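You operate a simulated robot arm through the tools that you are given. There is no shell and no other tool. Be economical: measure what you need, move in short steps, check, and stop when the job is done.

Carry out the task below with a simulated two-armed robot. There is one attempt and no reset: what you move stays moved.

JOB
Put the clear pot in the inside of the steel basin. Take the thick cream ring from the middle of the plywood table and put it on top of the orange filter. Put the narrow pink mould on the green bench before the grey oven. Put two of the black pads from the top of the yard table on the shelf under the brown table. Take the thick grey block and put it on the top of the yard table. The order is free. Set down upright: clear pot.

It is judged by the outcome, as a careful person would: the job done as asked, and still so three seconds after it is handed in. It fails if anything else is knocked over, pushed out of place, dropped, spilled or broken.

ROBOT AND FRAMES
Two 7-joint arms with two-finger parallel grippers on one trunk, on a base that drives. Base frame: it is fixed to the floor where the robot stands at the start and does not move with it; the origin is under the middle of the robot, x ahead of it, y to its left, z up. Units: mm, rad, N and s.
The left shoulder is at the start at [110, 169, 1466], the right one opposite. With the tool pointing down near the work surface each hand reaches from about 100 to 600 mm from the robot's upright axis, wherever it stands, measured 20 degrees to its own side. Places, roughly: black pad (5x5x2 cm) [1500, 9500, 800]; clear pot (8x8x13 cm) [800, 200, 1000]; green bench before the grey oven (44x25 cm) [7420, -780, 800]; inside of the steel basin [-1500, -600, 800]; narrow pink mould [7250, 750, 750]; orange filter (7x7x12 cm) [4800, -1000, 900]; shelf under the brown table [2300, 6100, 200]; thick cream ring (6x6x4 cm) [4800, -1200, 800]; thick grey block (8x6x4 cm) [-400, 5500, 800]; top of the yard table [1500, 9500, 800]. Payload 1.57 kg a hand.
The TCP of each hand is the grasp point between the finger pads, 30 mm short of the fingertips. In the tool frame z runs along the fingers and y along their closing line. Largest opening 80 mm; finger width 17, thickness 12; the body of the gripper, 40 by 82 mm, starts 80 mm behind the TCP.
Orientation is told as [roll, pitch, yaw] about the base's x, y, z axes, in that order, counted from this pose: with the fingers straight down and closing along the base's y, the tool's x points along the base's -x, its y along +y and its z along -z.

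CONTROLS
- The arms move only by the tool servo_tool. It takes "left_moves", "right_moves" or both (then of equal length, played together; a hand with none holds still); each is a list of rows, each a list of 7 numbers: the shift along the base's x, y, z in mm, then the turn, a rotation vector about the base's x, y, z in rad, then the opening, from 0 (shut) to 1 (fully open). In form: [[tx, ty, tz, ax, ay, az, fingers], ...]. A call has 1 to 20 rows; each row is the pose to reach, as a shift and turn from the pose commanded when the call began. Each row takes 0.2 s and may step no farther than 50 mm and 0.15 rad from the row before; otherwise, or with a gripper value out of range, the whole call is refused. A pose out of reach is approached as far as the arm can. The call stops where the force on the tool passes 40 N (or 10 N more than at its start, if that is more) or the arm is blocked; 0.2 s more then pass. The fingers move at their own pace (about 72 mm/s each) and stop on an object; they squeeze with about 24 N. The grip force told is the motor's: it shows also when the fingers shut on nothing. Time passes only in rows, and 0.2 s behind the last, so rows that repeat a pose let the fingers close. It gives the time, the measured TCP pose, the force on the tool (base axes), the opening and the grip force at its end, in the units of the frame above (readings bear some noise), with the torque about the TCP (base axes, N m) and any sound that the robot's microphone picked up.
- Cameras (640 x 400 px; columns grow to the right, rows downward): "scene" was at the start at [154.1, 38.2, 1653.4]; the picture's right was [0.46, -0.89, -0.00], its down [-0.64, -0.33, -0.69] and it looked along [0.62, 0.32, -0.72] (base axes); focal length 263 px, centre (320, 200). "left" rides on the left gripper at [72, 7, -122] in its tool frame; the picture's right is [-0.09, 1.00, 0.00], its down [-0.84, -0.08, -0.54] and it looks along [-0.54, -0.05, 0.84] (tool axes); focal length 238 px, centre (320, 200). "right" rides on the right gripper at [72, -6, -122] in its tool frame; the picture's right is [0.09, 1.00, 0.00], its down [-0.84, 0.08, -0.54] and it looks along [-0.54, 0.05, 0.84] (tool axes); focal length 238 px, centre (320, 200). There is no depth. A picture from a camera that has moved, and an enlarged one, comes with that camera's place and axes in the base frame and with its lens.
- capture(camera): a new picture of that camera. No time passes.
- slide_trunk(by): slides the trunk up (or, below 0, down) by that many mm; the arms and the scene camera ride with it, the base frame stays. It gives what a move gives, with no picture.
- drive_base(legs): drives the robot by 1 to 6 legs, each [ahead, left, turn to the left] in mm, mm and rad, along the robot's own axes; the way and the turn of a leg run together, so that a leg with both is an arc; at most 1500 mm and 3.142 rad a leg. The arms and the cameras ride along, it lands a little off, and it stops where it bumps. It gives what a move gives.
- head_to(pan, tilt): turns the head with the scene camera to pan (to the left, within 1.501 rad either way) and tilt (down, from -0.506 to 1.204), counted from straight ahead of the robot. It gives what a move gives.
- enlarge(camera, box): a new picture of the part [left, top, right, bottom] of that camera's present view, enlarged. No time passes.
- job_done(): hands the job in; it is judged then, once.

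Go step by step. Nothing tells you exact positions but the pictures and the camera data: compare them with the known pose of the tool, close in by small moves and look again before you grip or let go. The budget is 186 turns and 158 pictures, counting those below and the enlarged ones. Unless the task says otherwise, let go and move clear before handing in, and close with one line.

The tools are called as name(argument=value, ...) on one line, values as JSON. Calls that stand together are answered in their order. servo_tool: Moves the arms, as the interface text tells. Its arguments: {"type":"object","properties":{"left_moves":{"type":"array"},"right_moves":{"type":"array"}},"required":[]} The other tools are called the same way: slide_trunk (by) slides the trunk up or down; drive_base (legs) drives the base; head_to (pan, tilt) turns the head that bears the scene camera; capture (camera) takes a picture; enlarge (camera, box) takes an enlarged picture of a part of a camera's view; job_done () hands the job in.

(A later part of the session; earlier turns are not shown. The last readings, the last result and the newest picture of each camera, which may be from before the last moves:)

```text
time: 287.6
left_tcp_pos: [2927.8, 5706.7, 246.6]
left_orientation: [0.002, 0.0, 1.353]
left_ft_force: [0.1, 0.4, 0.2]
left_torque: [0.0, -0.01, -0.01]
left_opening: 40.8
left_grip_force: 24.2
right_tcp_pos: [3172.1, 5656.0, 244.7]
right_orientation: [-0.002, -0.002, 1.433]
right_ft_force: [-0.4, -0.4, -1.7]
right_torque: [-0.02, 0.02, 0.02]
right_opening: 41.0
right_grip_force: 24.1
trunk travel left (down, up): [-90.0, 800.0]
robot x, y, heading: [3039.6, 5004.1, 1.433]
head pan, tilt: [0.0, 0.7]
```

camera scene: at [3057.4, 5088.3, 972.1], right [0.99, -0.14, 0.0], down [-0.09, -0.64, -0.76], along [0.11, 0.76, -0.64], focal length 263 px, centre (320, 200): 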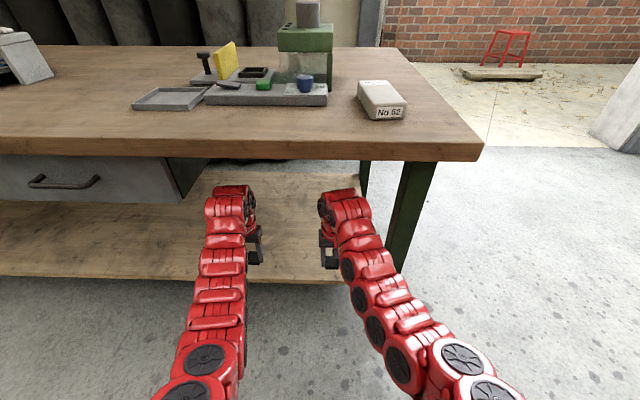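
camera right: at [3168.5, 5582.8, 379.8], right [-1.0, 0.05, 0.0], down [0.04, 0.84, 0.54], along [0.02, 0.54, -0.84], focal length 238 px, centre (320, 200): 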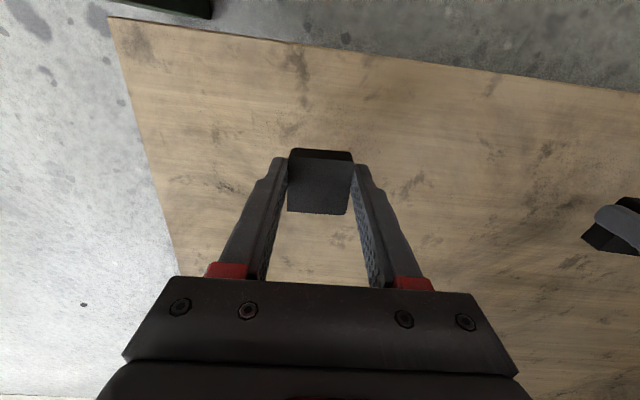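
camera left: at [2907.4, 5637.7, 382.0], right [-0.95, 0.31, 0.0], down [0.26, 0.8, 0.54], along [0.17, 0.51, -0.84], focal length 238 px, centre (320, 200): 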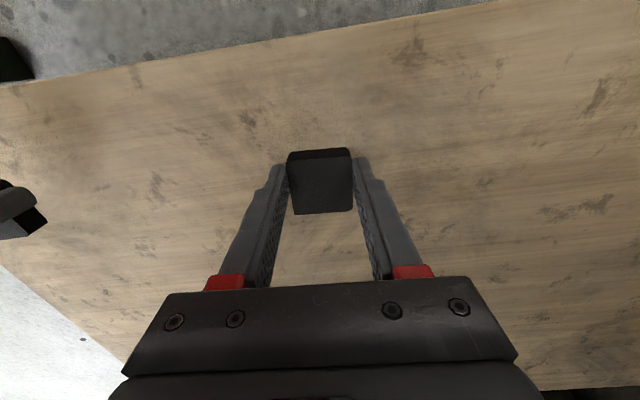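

servo_tool(left_moves=[[0, 0, -4, 0, 0, 0, 0.3], [0, 0, -8, 0, 0, 0, 0.3], [0, 0, -8, 0, 0, 0, 0.3]], right_moves=[[0, 0, -4, 0, 0, 0, 0.3], [0, 0, -8, 0, 0, 0, 0.3], [0, 0, -8, 0, 0, 0, 0.3]])

```text
time: 288.4
left_tcp_pos: [2928.7, 5706.9, 237.7]
left_orientation: [-0.002, 0.0, 1.352]
left_ft_force: [0.0, -0.2, -0.9]
left_torque: [-0.01, 0.03, 0.0]
left_opening: 40.8
left_grip_force: 24.2
right_tcp_pos: [3171.3, 5656.2, 237.4]
right_orientation: [0.0, -0.001, 1.434]
right_ft_force: [-0.1, 0.3, -0.3]
right_torque: [0.0, 0.04, 0.02]
right_opening: 41.1
right_grip_force: 24.0
trunk travel left (down, up): [-90.0, 800.0]
robot x, y, heading: [3042.5, 5004.5, 1.432]
head pan, tilt: [0.0, 0.7]
```

servo_tool(left_moves=[[0, 0, -3, 0, 0, 0, 0.3], [0, 0, -6, 0, 0, 0, 0.3], [0, 0, -6, 0, 0, 0, 0.3]], right_moves=[[0, 0, -3, 0, 0, 0, 0.3], [0, 0, -6, 0, 0, 0, 0.3], [0, 0, -6, 0, 0, 0, 0.3]])

```text
time: 289.2
left_tcp_pos: [2928.3, 5707.5, 232.2]
left_orientation: [0.0, 0.002, 1.353]
left_ft_force: [0.0, -0.3, 0.3]
left_torque: [0.0, 0.0, 0.0]
left_opening: 41.0
left_grip_force: 24.1
right_tcp_pos: [3172.2, 5657.3, 231.3]
right_orientation: [-0.002, -0.003, 1.433]
right_ft_force: [-0.2, 0.1, -0.3]
right_torque: [-0.02, 0.02, 0.01]
right_opening: 40.7
right_grip_force: 24.1
trunk travel left (down, up): [-90.0, 800.0]
robot x, y, heading: [3044.7, 5001.2, 1.43]
head pan, tilt: [0.0, 0.7]
```

servo_tool(left_moves=[[0, 0, -2, 0, 0, 0, 0.3], [0, 0, -4, 0, 0, 0, 0.3], [0, 0, -4, 0, 0, 0, 0.3]], right_moves=[[0, 0, -2, 0, 0, 0, 0.3], [0, 0, -4, 0, 0, 0, 0.3], [0, 0, -4, 0, 0, 0, 0.3]])

```text
time: 290.0
left_tcp_pos: [2928.3, 5707.3, 226.9]
left_orientation: [-0.001, 0.0, 1.353]
left_ft_force: [0.9, -0.7, 0.2]
left_torque: [0.01, -0.03, 0.01]
left_opening: 40.9
left_grip_force: 24.0
right_tcp_pos: [3171.7, 5655.6, 227.6]
right_orientation: [0.0, -0.002, 1.433]
right_ft_force: [-0.2, -0.3, -0.1]
right_torque: [0.01, 0.0, -0.02]
right_opening: 40.8
right_grip_force: 23.9
trunk travel left (down, up): [-90.0, 800.0]
robot x, y, heading: [3039.8, 5001.5, 1.43]
head pan, tilt: [0.0, 0.7]
```

By comparing two views the shelf is nearer z 186, so I'll go on down.

servo_tool(left_moves=[[0, 0, -3, 0, 0, 0, 0.3], [0, 0, -6, 0, 0, 0, 0.3], [0, 0, -8, 0, 0, 0, 0.3], [0, 0, -8, 0, 0, 0, 0.3]], right_moves=[[0, 0, -3, 0, 0, 0, 0.3], [0, 0, -6, 0, 0, 0, 0.3], [0, 0, -8, 0, 0, 0, 0.3], [0, 0, -8, 0, 0, 0, 0.3]])

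```text
time: 291.0
left_tcp_pos: [2928.5, 5708.4, 218.1]
left_orientation: [0.0, 0.001, 1.353]
left_ft_force: [-0.3, -0.1, -0.5]
left_torque: [0.0, -0.02, -0.02]
left_opening: 41.1
left_grip_force: 23.9
right_tcp_pos: [3171.1, 5655.5, 219.2]
right_orientation: [-0.001, -0.002, 1.431]
right_ft_force: [-0.1, 0.0, -0.3]
right_torque: [0.02, -0.01, -0.01]
right_opening: 41.2
right_grip_force: 24.4
trunk travel left (down, up): [-90.0, 800.0]
robot x, y, heading: [3049.0, 5003.2, 1.435]
head pan, tilt: [0.0, 0.7]
```

servo_tool(left_moves=[[0, 0, -2, 0, 0, 0, 0.3], [0, 0, -4, 0, 0, 0, 0.3], [0, 0, -6, 0, 0, 0, 0.3], [0, 0, -6, 0, 0, 0, 0.3]], right_moves=[[0, 0, -2, 0, 0, 0, 0.3], [0, 0, -4, 0, 0, 0, 0.3], [0, 0, -6, 0, 0, 0, 0.3], [0, 0, -6, 0, 0, 0, 0.3]])

capture(camera="right")

```text
time: 292.0
left_tcp_pos: [2927.8, 5708.0, 216.5]
left_orientation: [0.003, -0.003, 1.353]
left_ft_force: [-0.5, -6.4, 19.2]
left_torque: [-0.17, -0.04, -0.02]
left_opening: 40.9
left_grip_force: 24.5
right_tcp_pos: [3171.0, 5654.9, 215.5]
right_orientation: [0.003, -0.003, 1.434]
right_ft_force: [-0.1, 1.6, 3.6]
right_torque: [0.03, 0.02, -0.02]
right_opening: 40.6
right_grip_force: 23.7
trunk travel left (down, up): [-90.0, 800.0]
robot x, y, heading: [3044.4, 5000.6, 1.435]
head pan, tilt: [0.0, 0.7]
```

```text
72 pictures are left
camera right: at [3167.9, 5582.0, 337.3], right [-1.0, 0.05, 0.0], down [0.04, 0.84, 0.55], along [0.02, 0.55, -0.84], focal length 238 px, centre (320, 200)
```

right: 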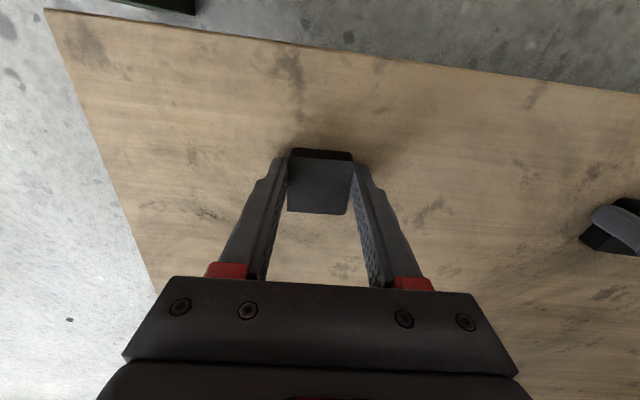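

Both hands now feel the shelf. I'll ease off slightly, open both grippers and rise.

servo_tool(left_moves=[[0, 0, 2, 0, 0, 0, 0.3], [0, 0, 2, 0, 0, 0, 0.7], [0, 0, 2, 0, 0, 0, 0.9], [0, 0, 2, 0, 0, 0, 0.9], [0, 0, 25, 0, 0, 0, 0.9], [0, 0, 55, 0, 0, 0, 0.9], [0, 0, 85, 0, 0, 0, 0.9]], right_moves=[[0, 0, 0, 0, 0, 0, 0.3], [0, 0, 0, 0, 0, 0, 0.7], [0, 0, 0, 0, 0, 0, 0.9], [0, 0, 0, 0, 0, 0, 0.9], [0, 0, 25, 0, 0, 0, 0.9], [0, 0, 55, 0, 0, 0, 0.9], [0, 0, 85, 0, 0, 0, 0.9]])

capture(camera="right")

capture(camera="left")

```text
time: 293.6
left_tcp_pos: [2927.8, 5707.5, 299.6]
left_orientation: [-0.001, 0.0, 1.352]
left_ft_force: [-0.3, 0.7, -0.4]
left_torque: [-0.02, -0.04, 0.02]
left_opening: 72.2
left_grip_force: 0.0
right_tcp_pos: [3173.4, 5656.6, 299.3]
right_orientation: [-0.002, -0.004, 1.43]
right_ft_force: [0.0, 0.0, 0.3]
right_torque: [0.02, -0.01, 0.0]
right_opening: 72.2
right_grip_force: 0.0
trunk travel left (down, up): [-90.0, 800.0]
robot x, y, heading: [3044.3, 5003.3, 1.436]
head pan, tilt: [0.0, 0.7]
```

```text
71 pictures are left
camera right: at [3170.2, 5583.5, 421.6], right [-1.0, 0.05, 0.0], down [0.04, 0.84, 0.54], along [0.03, 0.54, -0.84], focal length 238 px, centre (320, 200)
```

right: 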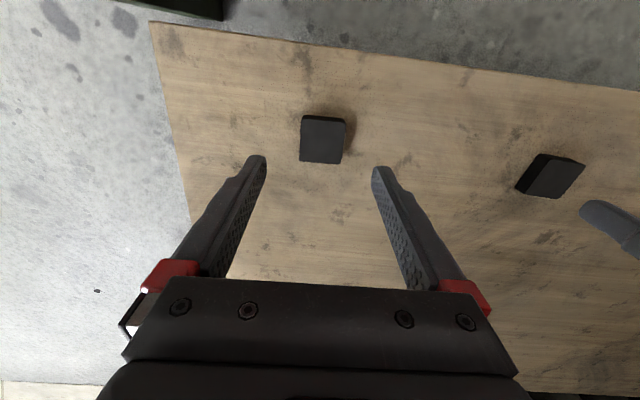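

```text
70 pictures are left
camera left: at [2906.7, 5637.7, 422.1], right [-0.95, 0.31, 0.0], down [0.26, 0.8, 0.54], along [0.17, 0.52, -0.84], focal length 238 px, centre (320, 200)
```

left: 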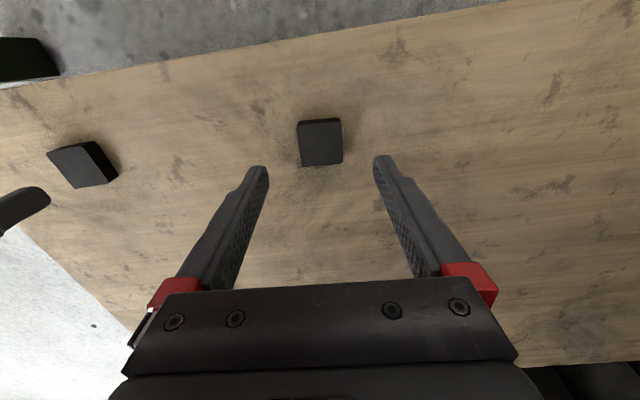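

Both pads lie flat on the shelf. I'll back straight out, raise the trunk, and then head south toward the plywood table.

drive_base(legs=[[-460, 0, 0]])

slide_trunk(by=400)

slide_trunk(by=370)

capture(camera="scene")

drive_base(legs=[[0, 0, -2.77]])

head_to(pan=0.0, tilt=0.4)

capture(camera="scene")

```text
time: 296.4
left_tcp_pos: [2864.3, 5250.1, 299.5]
left_orientation: [0.0, -0.002, 1.353]
left_ft_force: [-0.7, 0.2, -0.2]
left_torque: [-0.01, -0.03, 0.04]
left_opening: 72.2
left_grip_force: 0.1
right_tcp_pos: [3108.4, 5200.3, 299.1]
right_orientation: [0.0, -0.002, 1.431]
right_ft_force: [-0.4, 0.5, 1.1]
right_torque: [-0.03, 0.01, 0.04]
right_opening: 72.3
right_grip_force: 0.1
trunk travel left (down, up): [-90.0, 800.0]
robot x, y, heading: [2982.0, 4542.0, 1.43]
head pan, tilt: [0.0, 0.7]
```

```text
time: 300.2
left_tcp_pos: [2864.2, 5251.8, 699.9]
left_orientation: [-0.001, 0.001, 1.353]
left_ft_force: [0.1, -0.1, -0.2]
left_torque: [-0.01, 0.0, 0.0]
left_opening: 71.8
left_grip_force: 0.1
right_tcp_pos: [3108.3, 5199.7, 698.9]
right_orientation: [0.0, -0.002, 1.432]
right_ft_force: [0.3, 0.9, 0.0]
right_torque: [-0.01, -0.02, 0.01]
right_opening: 72.0
right_grip_force: 0.0
trunk travel left (down, up): [-490.0, 400.0]
robot x, y, heading: [2982.5, 4544.6, 1.434]
head pan, tilt: [0.0, 0.7]
```

```text
time: 303.8
left_tcp_pos: [2863.5, 5250.2, 1070.1]
left_orientation: [0.002, 0.0, 1.351]
left_ft_force: [-0.5, -0.8, -0.5]
left_torque: [0.02, 0.03, -0.01]
left_opening: 71.8
left_grip_force: 0.1
right_tcp_pos: [3108.5, 5199.6, 1069.3]
right_orientation: [-0.001, -0.002, 1.432]
right_ft_force: [0.3, 0.7, 0.2]
right_torque: [0.01, 0.01, 0.0]
right_opening: 72.0
right_grip_force: 0.2
trunk travel left (down, up): [-860.0, 30.0]
robot x, y, heading: [2980.0, 4544.0, 1.429]
head pan, tilt: [0.0, 0.7]
```

```text
69 pictures are left
camera scene: at [3004.7, 4709.5, 1742.1], right [0.99, -0.14, 0.0], down [-0.09, -0.64, -0.76], along [0.1, 0.76, -0.64], focal length 263 px, centre (320, 200)
```

scene: 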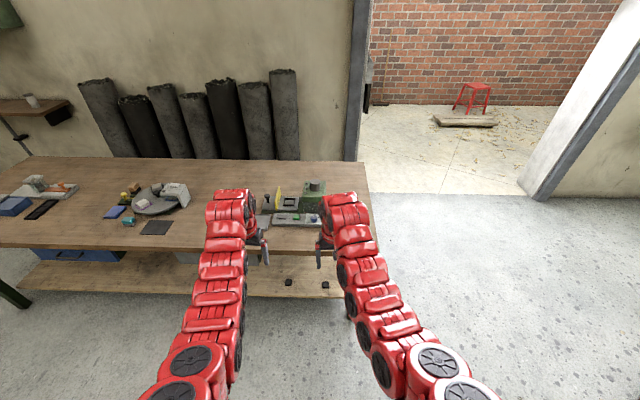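

```text
time: 310.6
left_tcp_pos: [3370.4, 3945.6, 1069.7]
left_orientation: [0.0, 0.0, -1.371]
left_ft_force: [-0.2, 0.2, -0.3]
left_torque: [-0.01, -0.01, -0.02]
left_opening: 71.9
left_grip_force: 0.1
right_tcp_pos: [3126.2, 3892.9, 1069.4]
right_orientation: [-0.001, -0.001, -1.293]
right_ft_force: [0.4, 0.2, -0.1]
right_torque: [0.0, -0.04, 0.0]
right_opening: 72.1
right_grip_force: 0.1
trunk travel left (down, up): [-860.0, 30.0]
robot x, y, heading: [2981.3, 4542.3, -1.289]
head pan, tilt: [0.0, 0.7]
```

```text
time: 311.4
left_tcp_pos: [3370.0, 3944.9, 1068.8]
left_orientation: [-0.001, 0.0, -1.374]
left_ft_force: [0.9, -0.8, -0.5]
left_torque: [0.04, -0.02, 0.02]
left_opening: 72.1
left_grip_force: 0.0
right_tcp_pos: [3127.8, 3891.7, 1068.5]
right_orientation: [0.0, -0.002, -1.293]
right_ft_force: [1.7, -0.2, 0.5]
right_torque: [-0.02, 0.0, 0.02]
right_opening: 71.9
right_grip_force: 0.0
trunk travel left (down, up): [-860.0, 30.0]
robot x, y, heading: [2977.2, 4544.5, -1.292]
head pan, tilt: [0.0, 0.4]
```

```text
68 pictures are left
camera scene: at [3029.7, 4379.3, 1768.9], right [-0.96, -0.28, 0.0], down [-0.11, 0.38, -0.92], along [0.25, -0.89, -0.39], focal length 263 px, centre (320, 200)
```

scene: 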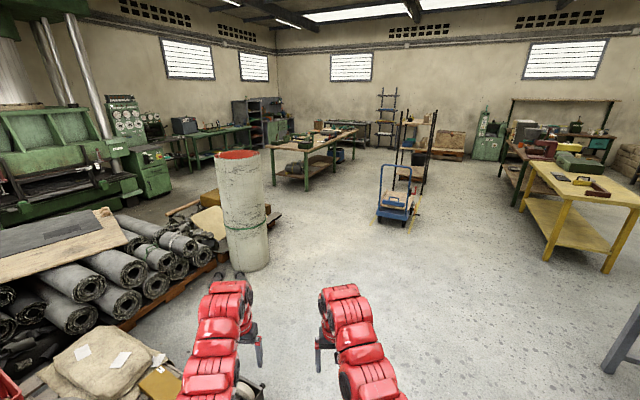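

The route south is clear: pillar near (4490, 2200), trolley near (2910, 560), and the plywood table beyond, spanning about (4494,125)–(5229,-54) at its near end and running to y -2480. I'll go around to its east side, nearer the ring.

drive_base(legs=[[0, 0, -0.047], [1500, 0, 0], [1216, 0, 0], [0, 0, 0.65], [1400, 0, 0]])

head_to(pan=-0.3, tilt=0.45)

capture(camera="scene")

```text
time: 330.0
left_tcp_pos: [4800.3, 1269.9, 1065.8]
left_orientation: [-0.005, 0.002, -0.736]
left_ft_force: [0.4, 0.2, -1.3]
left_torque: [0.01, 0.02, 0.03]
left_opening: 72.0
left_grip_force: 0.1
right_tcp_pos: [4636.9, 1080.8, 1066.6]
right_orientation: [-0.004, -0.001, -0.656]
right_ft_force: [0.8, 1.0, 0.0]
right_torque: [-0.01, 0.08, -0.02]
right_opening: 72.0
right_grip_force: 0.0
trunk travel left (down, up): [-860.0, 30.0]
robot x, y, heading: [4119.6, 1516.6, -0.647]
head pan, tilt: [0.0, 0.4]
stopped in leg 5: the robot was blocked; the commanded pose is now the measured one
```

```text
time: 330.8
left_tcp_pos: [4794.0, 1266.1, 1070.3]
left_orientation: [0.0, -0.001, -0.737]
left_ft_force: [0.5, 0.4, 0.5]
left_torque: [0.03, 0.0, 0.02]
left_opening: 72.1
left_grip_force: 0.0
right_tcp_pos: [4630.2, 1078.7, 1069.4]
right_orientation: [0.002, -0.003, -0.657]
right_ft_force: [-0.7, 0.0, 0.4]
right_torque: [0.0, -0.02, 0.0]
right_opening: 71.8
right_grip_force: 0.1
trunk travel left (down, up): [-860.0, 30.0]
robot x, y, heading: [4126.1, 1515.9, -0.653]
head pan, tilt: [-0.3, 0.45]
```

```text
67 pictures are left
camera scene: at [4243.3, 1391.9, 1764.2], right [-0.81, -0.58, 0.0], down [-0.25, 0.36, -0.9], along [0.52, -0.73, -0.44], focal length 263 px, centre (320, 200)
```

scene: 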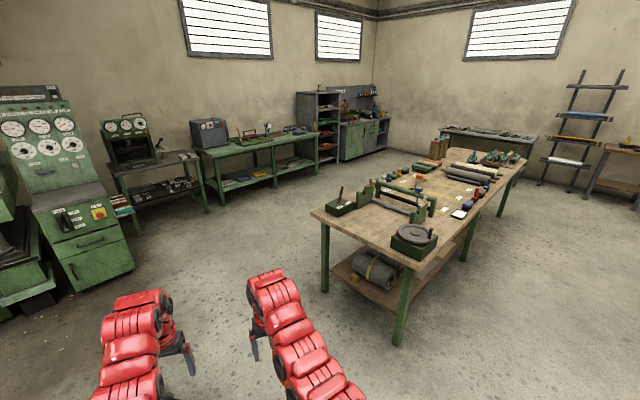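

Again I was stopped, at (4120, 1516). I'll look around to find the cause before moving.

head_to(pan=0.8, tilt=0.9)

capture(camera="scene")

head_to(pan=-1.0, tilt=0.9)

capture(camera="scene")

```text
time: 332.2
left_tcp_pos: [4794.5, 1268.3, 1069.4]
left_orientation: [-0.001, -0.001, -0.737]
left_ft_force: [0.1, 0.4, -0.2]
left_torque: [-0.01, 0.01, 0.0]
left_opening: 71.7
left_grip_force: 0.1
right_tcp_pos: [4631.4, 1078.9, 1069.7]
right_orientation: [0.0, -0.004, -0.655]
right_ft_force: [-0.6, 0.3, 0.6]
right_torque: [0.02, 0.0, -0.01]
right_opening: 72.1
right_grip_force: 0.1
trunk travel left (down, up): [-860.0, 30.0]
robot x, y, heading: [4127.3, 1517.9, -0.653]
head pan, tilt: [0.799, 0.901]
```

```text
66 pictures are left
camera scene: at [4265.1, 1479.5, 1726.0], right [0.15, -0.99, 0.0], down [-0.78, -0.11, -0.62], along [0.61, 0.09, -0.78], focal length 263 px, centre (320, 200)
```

scene: 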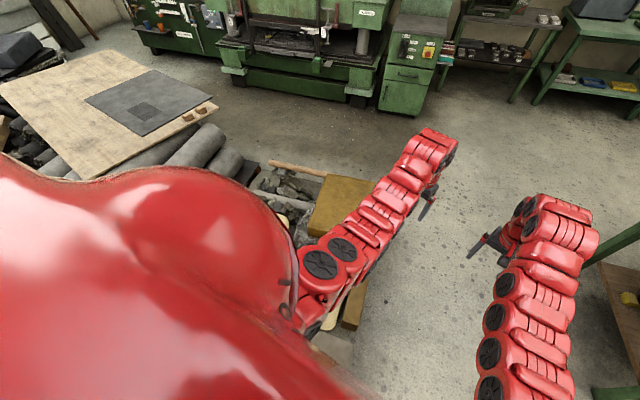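

```text
time: 334.0
left_tcp_pos: [4794.8, 1268.4, 1069.8]
left_orientation: [0.001, -0.003, -0.737]
left_ft_force: [0.9, -0.4, -0.1]
left_torque: [0.01, -0.04, -0.01]
left_opening: 72.1
left_grip_force: 0.0
right_tcp_pos: [4631.3, 1080.0, 1069.3]
right_orientation: [0.0, -0.003, -0.654]
right_ft_force: [1.3, -0.7, -0.5]
right_torque: [0.01, 0.02, 0.02]
right_opening: 71.9
right_grip_force: 0.0
trunk travel left (down, up): [-860.0, 30.0]
robot x, y, heading: [4122.0, 1514.7, -0.65]
head pan, tilt: [-1.0, 0.901]
```

```text
65 pictures are left
camera scene: at [4184.5, 1393.0, 1726.0], right [-1.0, 0.08, 0.0], down [0.06, 0.78, -0.62], along [-0.05, -0.62, -0.78], focal length 263 px, centre (320, 200)
```

scene: 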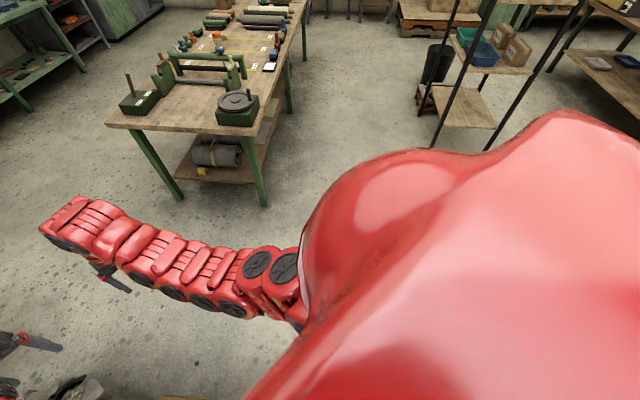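

The base met the corner of a floor pallet near (4450, 1380). I'll back away, and go around on the middle line between the pallet and the table's end, at y ≈ 740.

drive_base(legs=[[-250, 0, 0], [0, 0, -0.836], [909, 0, 0], [0, 0, 1.452]])

head_to(pan=0.0, tilt=0.7)

capture(camera="scene")

```text
time: 346.0
left_tcp_pos: [4708.7, 923.3, 1070.8]
left_orientation: [-0.001, -0.001, -0.117]
left_ft_force: [0.5, -0.4, -0.8]
left_torque: [-0.04, 0.0, -0.03]
left_opening: 72.1
left_grip_force: 0.0
right_tcp_pos: [4684.8, 673.1, 1069.9]
right_orientation: [0.001, -0.004, -0.035]
right_ft_force: [-0.1, 0.0, -0.6]
right_torque: [0.0, -0.01, 0.03]
right_opening: 71.9
right_grip_force: 0.1
trunk travel left (down, up): [-860.0, 30.0]
robot x, y, heading: [4021.9, 737.5, -0.03]
head pan, tilt: [-1.0, 0.901]
```

```text
time: 347.2
left_tcp_pos: [4707.9, 922.4, 1070.4]
left_orientation: [-0.003, -0.002, -0.119]
left_ft_force: [0.2, -0.7, 0.4]
left_torque: [0.02, 0.02, -0.02]
left_opening: 72.2
left_grip_force: 0.0
right_tcp_pos: [4684.9, 674.0, 1069.9]
right_orientation: [0.0, -0.004, -0.036]
right_ft_force: [0.1, 1.1, -0.1]
right_torque: [0.0, -0.02, -0.02]
right_opening: 71.9
right_grip_force: 0.1
trunk travel left (down, up): [-860.0, 30.0]
robot x, y, heading: [4020.1, 736.5, -0.034]
head pan, tilt: [0.0, 0.7]
```

```text
64 pictures are left
camera scene: at [4186.3, 731.1, 1742.1], right [-0.03, -1.0, 0.0], down [-0.64, 0.02, -0.76], along [0.76, -0.03, -0.64], focal length 263 px, centre (320, 200)
```

scene: 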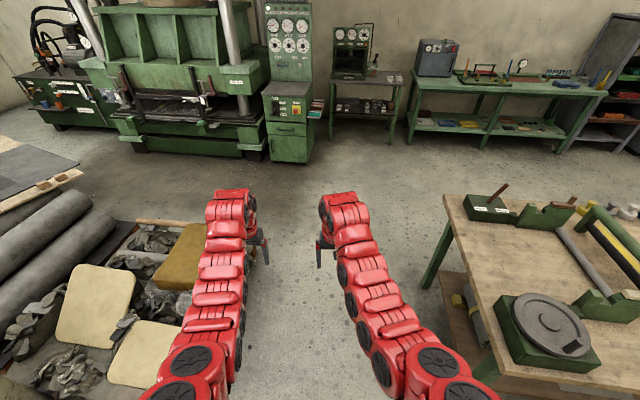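

The passage between the pallet and the table end is clear. I'll drive east, then south along the table's east side and turn to face it.

drive_base(legs=[[1500, 0, 0], [250, 0, 0], [0, 0, -1.57], [1500, 0, 0], [100, 0, 0], [0, 0, -1.723]])

head_to(pan=0.0, tilt=0.6)

capture(camera="scene")

```text
time: 371.7
left_tcp_pos: [5012.9, -937.3, 1069.6]
left_orientation: [-0.002, -0.002, 2.839]
left_ft_force: [0.5, 0.2, 0.1]
left_torque: [0.02, 0.01, 0.0]
left_opening: 71.8
left_grip_force: 0.0
right_tcp_pos: [5082.7, -697.8, 1069.4]
right_orientation: [0.001, -0.004, 2.921]
right_ft_force: [0.7, -0.5, 0.7]
right_torque: [-0.01, -0.02, -0.02]
right_opening: 71.5
right_grip_force: 0.0
trunk travel left (down, up): [-860.0, 30.0]
robot x, y, heading: [5726.4, -881.8, 2.929]
head pan, tilt: [0.0, 0.7]
```

```text
time: 372.4
left_tcp_pos: [5013.5, -936.2, 1068.9]
left_orientation: [-0.001, -0.001, 2.838]
left_ft_force: [0.5, 0.5, -0.4]
left_torque: [0.01, 0.02, 0.01]
left_opening: 72.1
left_grip_force: 0.1
right_tcp_pos: [5082.7, -698.0, 1069.9]
right_orientation: [0.001, -0.003, 2.922]
right_ft_force: [-0.2, 0.0, -0.6]
right_torque: [0.02, -0.03, -0.01]
right_opening: 71.8
right_grip_force: 0.1
trunk travel left (down, up): [-860.0, 30.0]
robot x, y, heading: [5723.9, -876.7, 2.927]
head pan, tilt: [0.0, 0.6]
```

```text
63 pictures are left
camera scene: at [5563.4, -842.0, 1750.7], right [0.22, 0.98, 0.0], down [0.55, -0.12, -0.82], along [-0.81, 0.18, -0.57], focal length 263 px, centre (320, 200)
```

scene: 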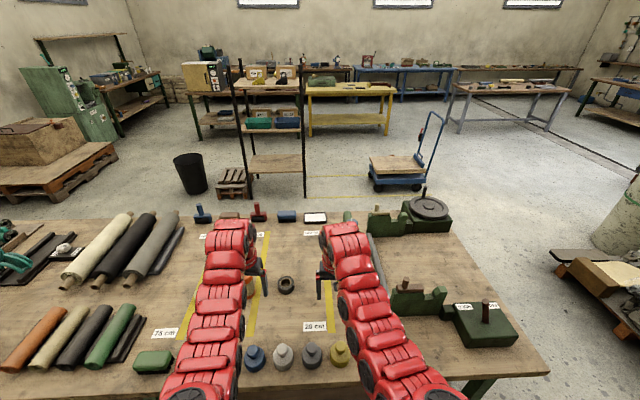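

I see the table top with lines and labels; the ring and filter are hidden behind my left arm. I'll look with both hand cameras.

capture(camera="left")

capture(camera="right")

```text
62 pictures are left
camera left: at [5080.8, -965.1, 1191.9], right [-0.38, -0.92, 0.0], down [-0.78, 0.32, 0.54], along [-0.5, 0.21, -0.84], focal length 238 px, centre (320, 200)
```

left: 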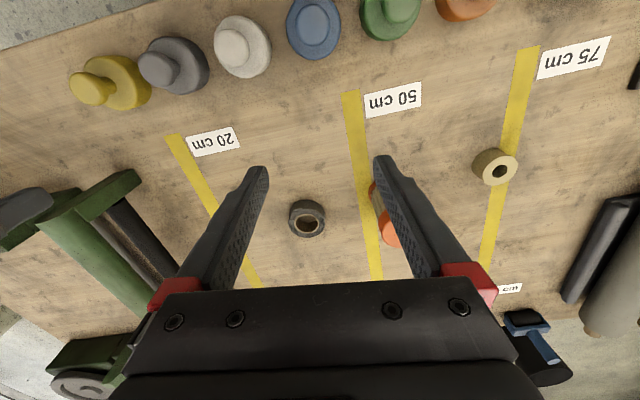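

```text
61 pictures are left
camera right: at [5154.8, -707.0, 1191.5], right [-0.13, -0.99, 0.0], down [-0.83, 0.11, 0.55], along [-0.54, 0.07, -0.84], focal length 238 px, centre (320, 200)
```

right: 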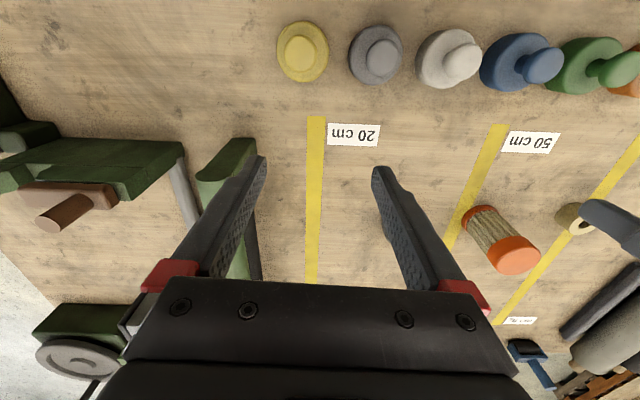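

The cream ring is at about (4819, -1160) and the orange filter stands at about (4815, -980). I'll move the right hand outward away from the filter, then drive so the left hand comes over the ring.

servo_tool(right_moves=[[9, 44, 0, 0, 0, 0, 0.9], [19, 88, 0, 0, 0, 0, 0.9], [30, 135, 0, 0, 0, 0, 0.9], [30, 135, 0, 0, 0, 0, 0.9]])

drive_base(legs=[[0, 260, 0], [125, 0, 0]])

capture(camera="left")

capture(camera="right")

```text
time: 373.4
left_tcp_pos: [5012.8, -938.0, 1070.6]
left_orientation: [-0.002, -0.002, 2.838]
left_ft_force: [-0.3, -0.1, -0.1]
left_torque: [0.01, -0.02, -0.01]
left_opening: 71.9
left_grip_force: 0.0
right_tcp_pos: [5110.4, -562.5, 1069.7]
right_orientation: [0.001, -0.004, 2.922]
right_ft_force: [0.5, -0.5, 0.9]
right_torque: [0.02, 0.01, -0.03]
right_opening: 72.1
right_grip_force: 0.1
trunk travel left (down, up): [-860.0, 30.0]
robot x, y, heading: [5725.9, -880.1, 2.929]
head pan, tilt: [0.0, 0.6]
```

```text
time: 376.1
left_tcp_pos: [4836.3, -1171.1, 1070.0]
left_orientation: [-0.003, -0.001, 2.843]
left_ft_force: [0.0, -0.4, -0.5]
left_torque: [0.02, -0.01, -0.01]
left_opening: 72.0
left_grip_force: 0.1
right_tcp_pos: [4934.7, -795.5, 1069.0]
right_orientation: [0.001, -0.005, 2.923]
right_ft_force: [0.2, 0.6, 0.2]
right_torque: [-0.03, 0.02, 0.05]
right_opening: 71.7
right_grip_force: 0.0
trunk travel left (down, up): [-860.0, 30.0]
robot x, y, heading: [5550.1, -1112.8, 2.925]
head pan, tilt: [0.0, 0.6]
```

```text
60 pictures are left
camera left: at [4904.6, -1199.1, 1192.7], right [-0.38, -0.92, 0.0], down [-0.78, 0.32, 0.54], along [-0.5, 0.21, -0.84], focal length 238 px, centre (320, 200)
```

left: 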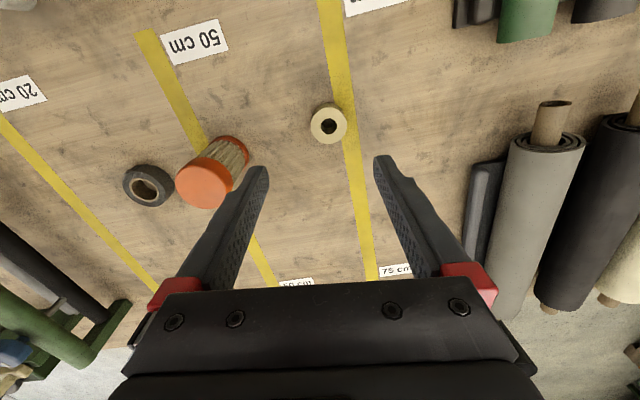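

```text
59 pictures are left
camera right: at [5006.2, -805.7, 1191.6], right [-0.12, -0.99, 0.0], down [-0.83, 0.1, 0.55], along [-0.54, 0.07, -0.84], focal length 238 px, centre (320, 200)
```

right: 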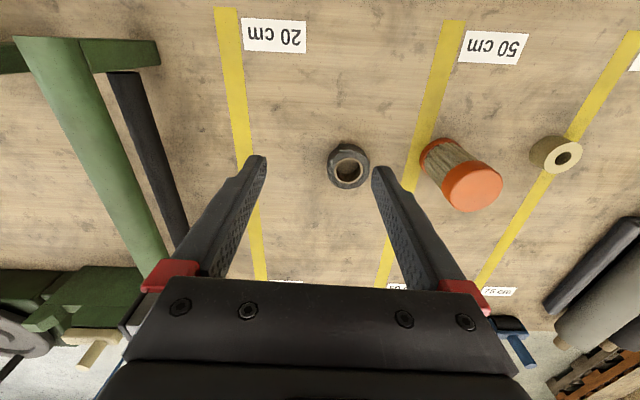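

Both views agree: ring top centre at (4813, -1171, 830), filter top centre at (4820, -992, 910). I'll lower the trunk 100 mm, align the left hand over the ring, and lower.

slide_trunk(by=-100)

servo_tool(left_moves=[[-22, 0, 0, 0, 0, 0, 1], [-22, 0, -35, 0, 0, 0, 1], [-22, 0, -70, 0, 0, 0, 1], [-22, 0, -95, 0, 0, 0, 1], [-22, 0, -95, 0, 0, 0, 1]])

capture(camera="left")

```text
time: 377.5
left_tcp_pos: [4836.0, -1169.7, 969.4]
left_orientation: [-0.001, -0.002, 2.844]
left_ft_force: [0.2, -0.3, 0.2]
left_torque: [0.0, 0.02, -0.03]
left_opening: 71.9
left_grip_force: 0.0
right_tcp_pos: [4932.4, -793.7, 969.0]
right_orientation: [0.0, -0.004, 2.922]
right_ft_force: [0.9, 0.5, 0.0]
right_torque: [0.0, -0.01, 0.02]
right_opening: 71.8
right_grip_force: 0.0
trunk travel left (down, up): [-760.0, 130.0]
robot x, y, heading: [5552.0, -1110.1, 2.924]
head pan, tilt: [0.0, 0.6]
```

```text
time: 378.7
left_tcp_pos: [4824.2, -1171.1, 878.2]
left_orientation: [0.0, -0.001, 2.843]
left_ft_force: [0.1, 0.5, -0.2]
left_torque: [-0.03, 0.05, 0.0]
left_opening: 80.3
left_grip_force: 0.0
left hand out of reach, approached as far as the arm can: row 4, 5
right_tcp_pos: [4933.3, -796.8, 967.8]
right_orientation: [0.0, -0.003, 2.922]
right_ft_force: [-0.7, -0.2, -0.1]
right_torque: [-0.03, 0.01, -0.02]
right_opening: 72.1
right_grip_force: 0.1
trunk travel left (down, up): [-760.0, 130.0]
robot x, y, heading: [5548.4, -1109.2, 2.925]
head pan, tilt: [0.0, 0.6]
```

```text
58 pictures are left
camera left: at [4890.9, -1199.6, 1000.2], right [-0.38, -0.92, 0.0], down [-0.78, 0.32, 0.54], along [-0.5, 0.21, -0.84], focal length 238 px, centre (320, 200)
```

left: 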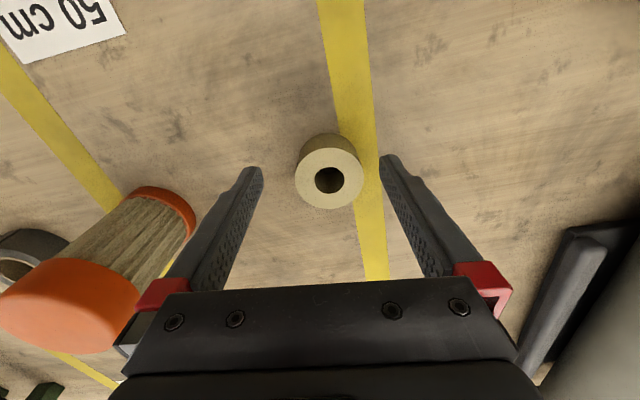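

The arm reached its outer limit, so I'll drive 14 mm forward and lower the trunk 25 mm instead.

drive_base(legs=[[14, 0, 0]])

slide_trunk(by=-25)

capture(camera="left")

```text
time: 379.4
left_tcp_pos: [4811.9, -1168.5, 878.9]
left_orientation: [0.0, -0.003, 2.843]
left_ft_force: [0.6, 0.1, 0.7]
left_torque: [0.03, 0.02, -0.04]
left_opening: 80.0
left_grip_force: 0.0
right_tcp_pos: [4922.7, -792.8, 970.8]
right_orientation: [-0.002, -0.007, 2.922]
right_ft_force: [0.3, -0.2, -0.6]
right_torque: [0.02, 0.0, -0.02]
right_opening: 72.1
right_grip_force: 0.1
trunk travel left (down, up): [-760.0, 130.0]
robot x, y, heading: [5533.8, -1108.7, 2.926]
head pan, tilt: [0.0, 0.6]
```

```text
time: 380.1
left_tcp_pos: [4810.1, -1168.9, 853.2]
left_orientation: [-0.002, 0.001, 2.844]
left_ft_force: [-0.5, 0.0, 0.4]
left_torque: [-0.01, -0.01, 0.0]
left_opening: 80.1
left_grip_force: 0.1
right_tcp_pos: [4918.5, -792.9, 944.3]
right_orientation: [0.001, -0.004, 2.925]
right_ft_force: [0.2, 0.3, 0.2]
right_torque: [0.02, 0.03, -0.02]
right_opening: 71.9
right_grip_force: 0.1
trunk travel left (down, up): [-735.0, 155.0]
robot x, y, heading: [5534.7, -1109.0, 2.926]
head pan, tilt: [0.0, 0.6]
```

```text
57 pictures are left
camera left: at [4877.0, -1196.6, 975.0], right [-0.38, -0.92, 0.0], down [-0.78, 0.32, 0.54], along [-0.5, 0.21, -0.84], focal length 238 px, centre (320, 200)
```

left: 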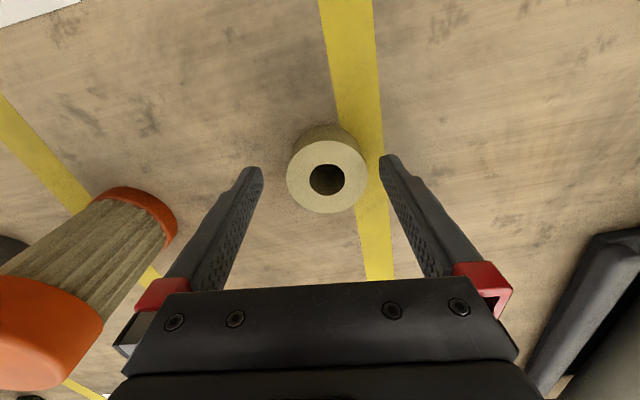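

Ring is centred within 5 mm. I'll lower the trunk 26 mm so the tips come just above the table, then close.

slide_trunk(by=-24)

servo_tool(left_moves=[[-4, -3, 0, 0, 0, 0, 1], [-4, -3, 0, 0, 0, 0, 0.8], [-4, -3, 0, 0, 0, 0, 0.6], [-4, -3, 0, 0, 0, 0, 0.4], [-4, -3, 0, 0, 0, 0, 0.4]])

capture(camera="left")

```text
time: 380.8
left_tcp_pos: [4812.0, -1169.2, 831.3]
left_orientation: [-0.001, -0.003, 2.843]
left_ft_force: [6.1, -0.7, 11.6]
left_torque: [-0.53, -0.18, 0.17]
left_opening: 78.8
left_grip_force: 0.0
right_tcp_pos: [4918.9, -791.9, 921.2]
right_orientation: [-0.002, -0.006, 2.926]
right_ft_force: [-0.4, 0.4, 0.3]
right_torque: [0.01, -0.03, 0.02]
right_opening: 72.3
right_grip_force: 0.0
trunk travel left (down, up): [-711.0, 179.0]
robot x, y, heading: [5532.2, -1107.4, 2.927]
head pan, tilt: [0.0, 0.6]
```

```text
time: 382.0
left_tcp_pos: [4807.5, -1172.3, 829.2]
left_orientation: [0.0, -0.004, 2.843]
left_ft_force: [-0.9, -1.0, 12.5]
left_torque: [-0.13, 0.0, -0.11]
left_opening: 53.4
left_grip_force: 24.0
right_tcp_pos: [4920.1, -793.5, 921.3]
right_orientation: [0.001, -0.006, 2.925]
right_ft_force: [-0.2, -0.5, 0.1]
right_torque: [0.0, 0.01, 0.0]
right_opening: 71.9
right_grip_force: 0.0
trunk travel left (down, up): [-711.0, 179.0]
robot x, y, heading: [5536.1, -1102.2, 2.929]
head pan, tilt: [0.0, 0.6]
```

```text
56 pictures are left
camera left: at [4875.3, -1199.9, 952.2], right [-0.38, -0.92, 0.0], down [-0.78, 0.32, 0.54], along [-0.5, 0.21, -0.84], focal length 238 px, centre (320, 200)
```

left: 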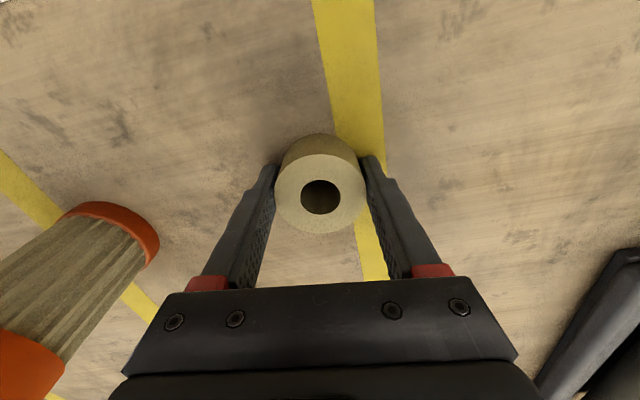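

The ring is held at 53.4 mm; the table is at z 800. I'll lift with the trunk, then move the base to bring the ring over the filter.

slide_trunk(by=190)

drive_base(legs=[[0, -178, 0], [24, 0, 0]])

capture(camera="left")

capture(camera="right")

```text
time: 384.0
left_tcp_pos: [4806.1, -1171.7, 1008.2]
left_orientation: [-0.003, 0.0, 2.843]
left_ft_force: [-0.7, 0.8, -1.3]
left_torque: [0.01, 0.02, -0.01]
left_opening: 53.3
left_grip_force: 24.3
right_tcp_pos: [4918.6, -792.2, 1097.9]
right_orientation: [0.001, -0.003, 2.926]
right_ft_force: [-0.5, -0.4, -0.2]
right_torque: [-0.01, -0.01, 0.05]
right_opening: 72.0
right_grip_force: 0.0
right hand out of reach, approached as far as the arm can: row 1
trunk travel left (down, up): [-890.0, 0.0]
robot x, y, heading: [5535.3, -1108.9, 2.928]
head pan, tilt: [0.0, 0.6]
```

```text
time: 385.9
left_tcp_pos: [4826.3, -990.4, 1010.0]
left_orientation: [-0.002, -0.004, 2.841]
left_ft_force: [0.1, -1.0, -1.2]
left_torque: [0.03, 0.03, -0.03]
left_opening: 53.3
left_grip_force: 23.9
right_tcp_pos: [4938.8, -611.1, 1102.9]
right_orientation: [-0.002, -0.01, 2.925]
right_ft_force: [1.0, -0.5, -0.5]
right_torque: [0.05, -0.01, -0.01]
right_opening: 72.2
right_grip_force: 0.0
trunk travel left (down, up): [-890.0, 0.0]
robot x, y, heading: [5552.4, -925.0, 2.927]
head pan, tilt: [0.0, 0.6]
```

```text
55 pictures are left
camera left: at [4894.4, -1018.4, 1133.1], right [-0.38, -0.92, 0.0], down [-0.77, 0.32, 0.55], along [-0.51, 0.21, -0.84], focal length 238 px, centre (320, 200)
```

left: 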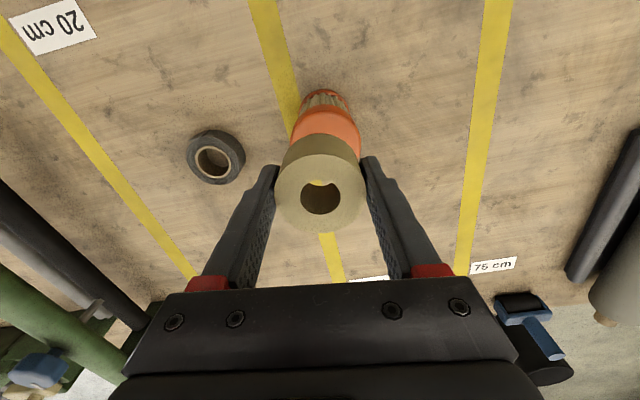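

```text
54 pictures are left
camera right: at [5012.3, -621.1, 1224.1], right [-0.13, -0.99, 0.0], down [-0.83, 0.1, 0.55], along [-0.54, 0.07, -0.84], focal length 238 px, centre (320, 200)
```

right: 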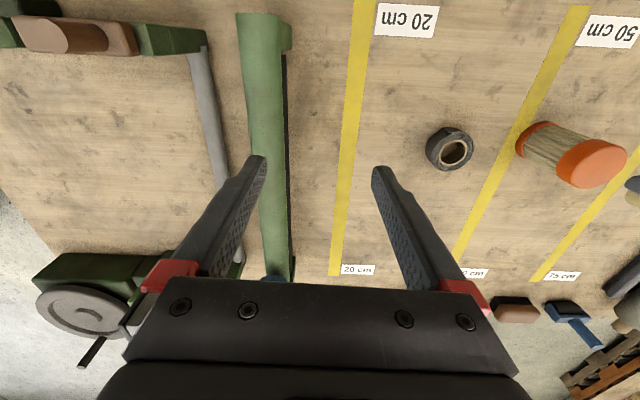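

The ring hangs above the filter. I'll enlarge to measure their relative offset before lowering.

enlarge(camera="left", box=[240, 70, 400, 250])

head_to(pan=0.2, tilt=0.8)

capture(camera="scene")

```text
2.22 times, centred on (320, 160) of left
camera zoom: at [4894.4, -1018.4, 1133.1], right [-0.38, -0.92, 0.0], down [-0.77, 0.32, 0.55], along [-0.51, 0.21, -0.84], focal length 530 px, centre (320, 289)
```

zoom: 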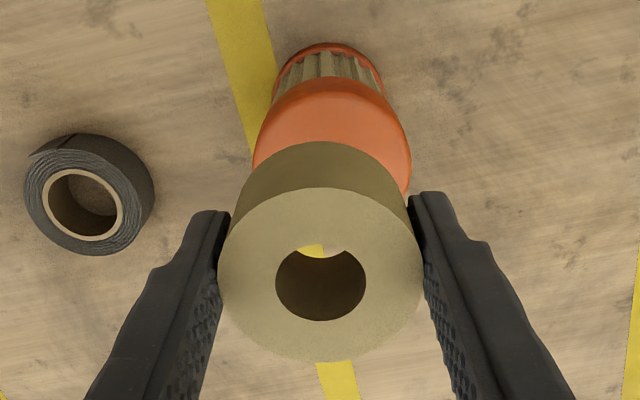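

```text
time: 386.7
left_tcp_pos: [4822.3, -989.2, 1008.1]
left_orientation: [-0.001, 0.0, 2.84]
left_ft_force: [-1.5, 0.1, -0.2]
left_torque: [0.0, -0.03, -0.03]
left_opening: 53.4
left_grip_force: 23.6
right_tcp_pos: [4934.5, -610.1, 1098.7]
right_orientation: [0.0, -0.004, 2.924]
right_ft_force: [-0.1, -0.1, -0.6]
right_torque: [0.0, -0.02, -0.02]
right_opening: 72.2
right_grip_force: 0.1
trunk travel left (down, up): [-890.0, 0.0]
robot x, y, heading: [5549.2, -925.9, 2.927]
head pan, tilt: [0.201, 0.799]
```

```text
52 pictures are left
camera scene: at [5392.7, -906.5, 1764.1], right [0.02, 1.0, 0.0], down [0.72, -0.01, -0.7], along [-0.7, 0.01, -0.72], focal length 263 px, centre (320, 200)
```

scene: 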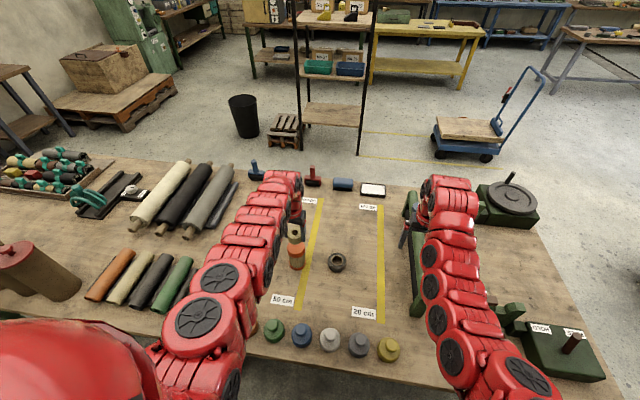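

The filter top is at about (4819, -993); my ring is off by about 5 mm. I'll correct by that and lower with the trunk.

servo_tool(left_moves=[[-4, -3, 0, 0, 0, 0, 0.4], [-4, -3, 0, 0, 0, 0, 0.4]])

slide_trunk(by=-45)

enlarge(camera="left", box=[240, 70, 400, 250])

enlarge(camera="scene", box=[260, 180, 340, 280])

```text
time: 387.3
left_tcp_pos: [4821.9, -988.5, 1008.0]
left_orientation: [-0.002, -0.001, 2.842]
left_ft_force: [0.3, 0.4, -0.7]
left_torque: [-0.01, -0.05, -0.02]
left_opening: 53.4
left_grip_force: 24.0
left hand out of reach, approached as far as the arm can: row 1, 2
right_tcp_pos: [4934.9, -609.7, 1098.4]
right_orientation: [0.001, -0.003, 2.924]
right_ft_force: [0.5, -0.8, 0.0]
right_torque: [-0.02, 0.01, 0.01]
right_opening: 71.7
right_grip_force: 0.0
trunk travel left (down, up): [-890.0, 0.0]
robot x, y, heading: [5550.9, -924.8, 2.932]
head pan, tilt: [0.201, 0.799]
```

```text
time: 388.2
left_tcp_pos: [4822.3, -989.5, 963.2]
left_orientation: [0.0, -0.002, 2.841]
left_ft_force: [-0.1, 0.3, -1.5]
left_torque: [-0.02, 0.0, -0.02]
left_opening: 53.1
left_grip_force: 23.9
right_tcp_pos: [4935.5, -609.8, 1054.6]
right_orientation: [-0.001, -0.005, 2.923]
right_ft_force: [1.0, -0.4, 0.4]
right_torque: [0.0, 0.02, 0.01]
right_opening: 72.0
right_grip_force: 0.2
trunk travel left (down, up): [-845.0, 45.0]
robot x, y, heading: [5551.0, -926.9, 2.925]
head pan, tilt: [0.201, 0.799]
```

```text
2.22 times, centred on (320, 160) of left
camera zoom: at [4890.5, -1016.7, 1085.7], right [-0.38, -0.92, 0.0], down [-0.78, 0.32, 0.54], along [-0.5, 0.21, -0.84], focal length 530 px, centre (320, 289)
```

zoom: 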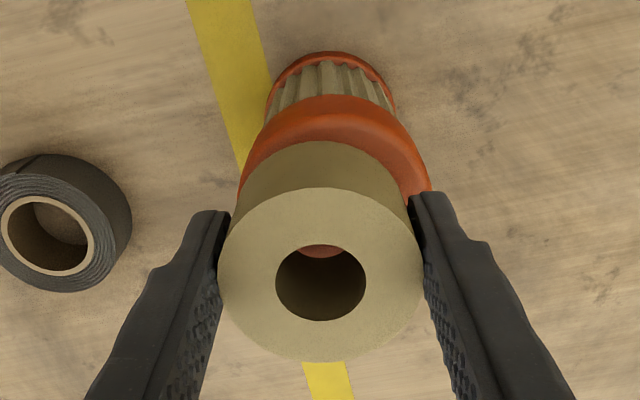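

```text
4.00 times, centred on (300, 230) of scene
camera zoom: at [5394.2, -906.3, 1719.2], right [0.01, 1.0, 0.0], down [0.72, -0.01, -0.7], along [-0.7, 0.01, -0.72], focal length 1053 px, centre (400, 80)
```

zoom: 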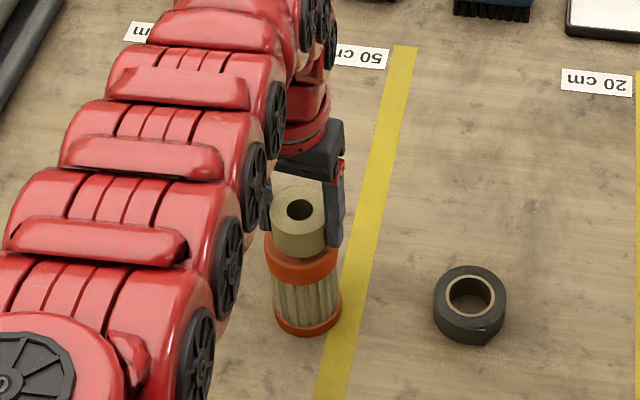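

The ring is centred on the filter to within about 3 mm. I'll lower in small steps until contact.

slide_trunk(by=-10)

slide_trunk(by=-4)

enlarge(camera="scene", box=[260, 180, 340, 280])

```text
time: 388.7
left_tcp_pos: [4822.7, -989.8, 953.4]
left_orientation: [-0.001, 0.001, 2.84]
left_ft_force: [0.1, 0.0, -0.2]
left_torque: [0.0, -0.01, 0.04]
left_opening: 53.3
left_grip_force: 24.1
right_tcp_pos: [4935.5, -608.8, 1044.7]
right_orientation: [0.0, -0.006, 2.923]
right_ft_force: [0.3, -0.9, 0.4]
right_torque: [0.01, 0.01, 0.01]
right_opening: 72.2
right_grip_force: 0.0
trunk travel left (down, up): [-835.0, 55.0]
robot x, y, heading: [5555.8, -925.7, 2.927]
head pan, tilt: [0.201, 0.799]
```

```text
time: 389.3
left_tcp_pos: [4822.9, -988.4, 950.0]
left_orientation: [0.0, -0.003, 2.841]
left_ft_force: [0.9, -0.6, 8.1]
left_torque: [-0.09, 0.0, 0.01]
left_opening: 53.6
left_grip_force: 24.1
right_tcp_pos: [4934.1, -609.5, 1041.7]
right_orientation: [0.002, -0.006, 2.924]
right_ft_force: [0.5, 0.3, -0.1]
right_torque: [0.01, 0.01, 0.0]
right_opening: 71.9
right_grip_force: 0.0
trunk travel left (down, up): [-831.0, 59.0]
robot x, y, heading: [5551.4, -925.7, 2.923]
head pan, tilt: [0.201, 0.799]
```

```text
4.00 times, centred on (300, 230) of scene
camera zoom: at [5394.3, -906.1, 1705.3], right [0.01, 1.0, 0.0], down [0.72, -0.01, -0.7], along [-0.7, 0.01, -0.72], focal length 1053 px, centre (400, 80)
```

zoom: 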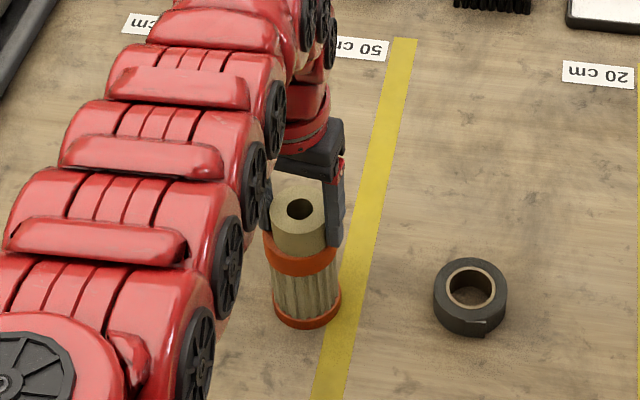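

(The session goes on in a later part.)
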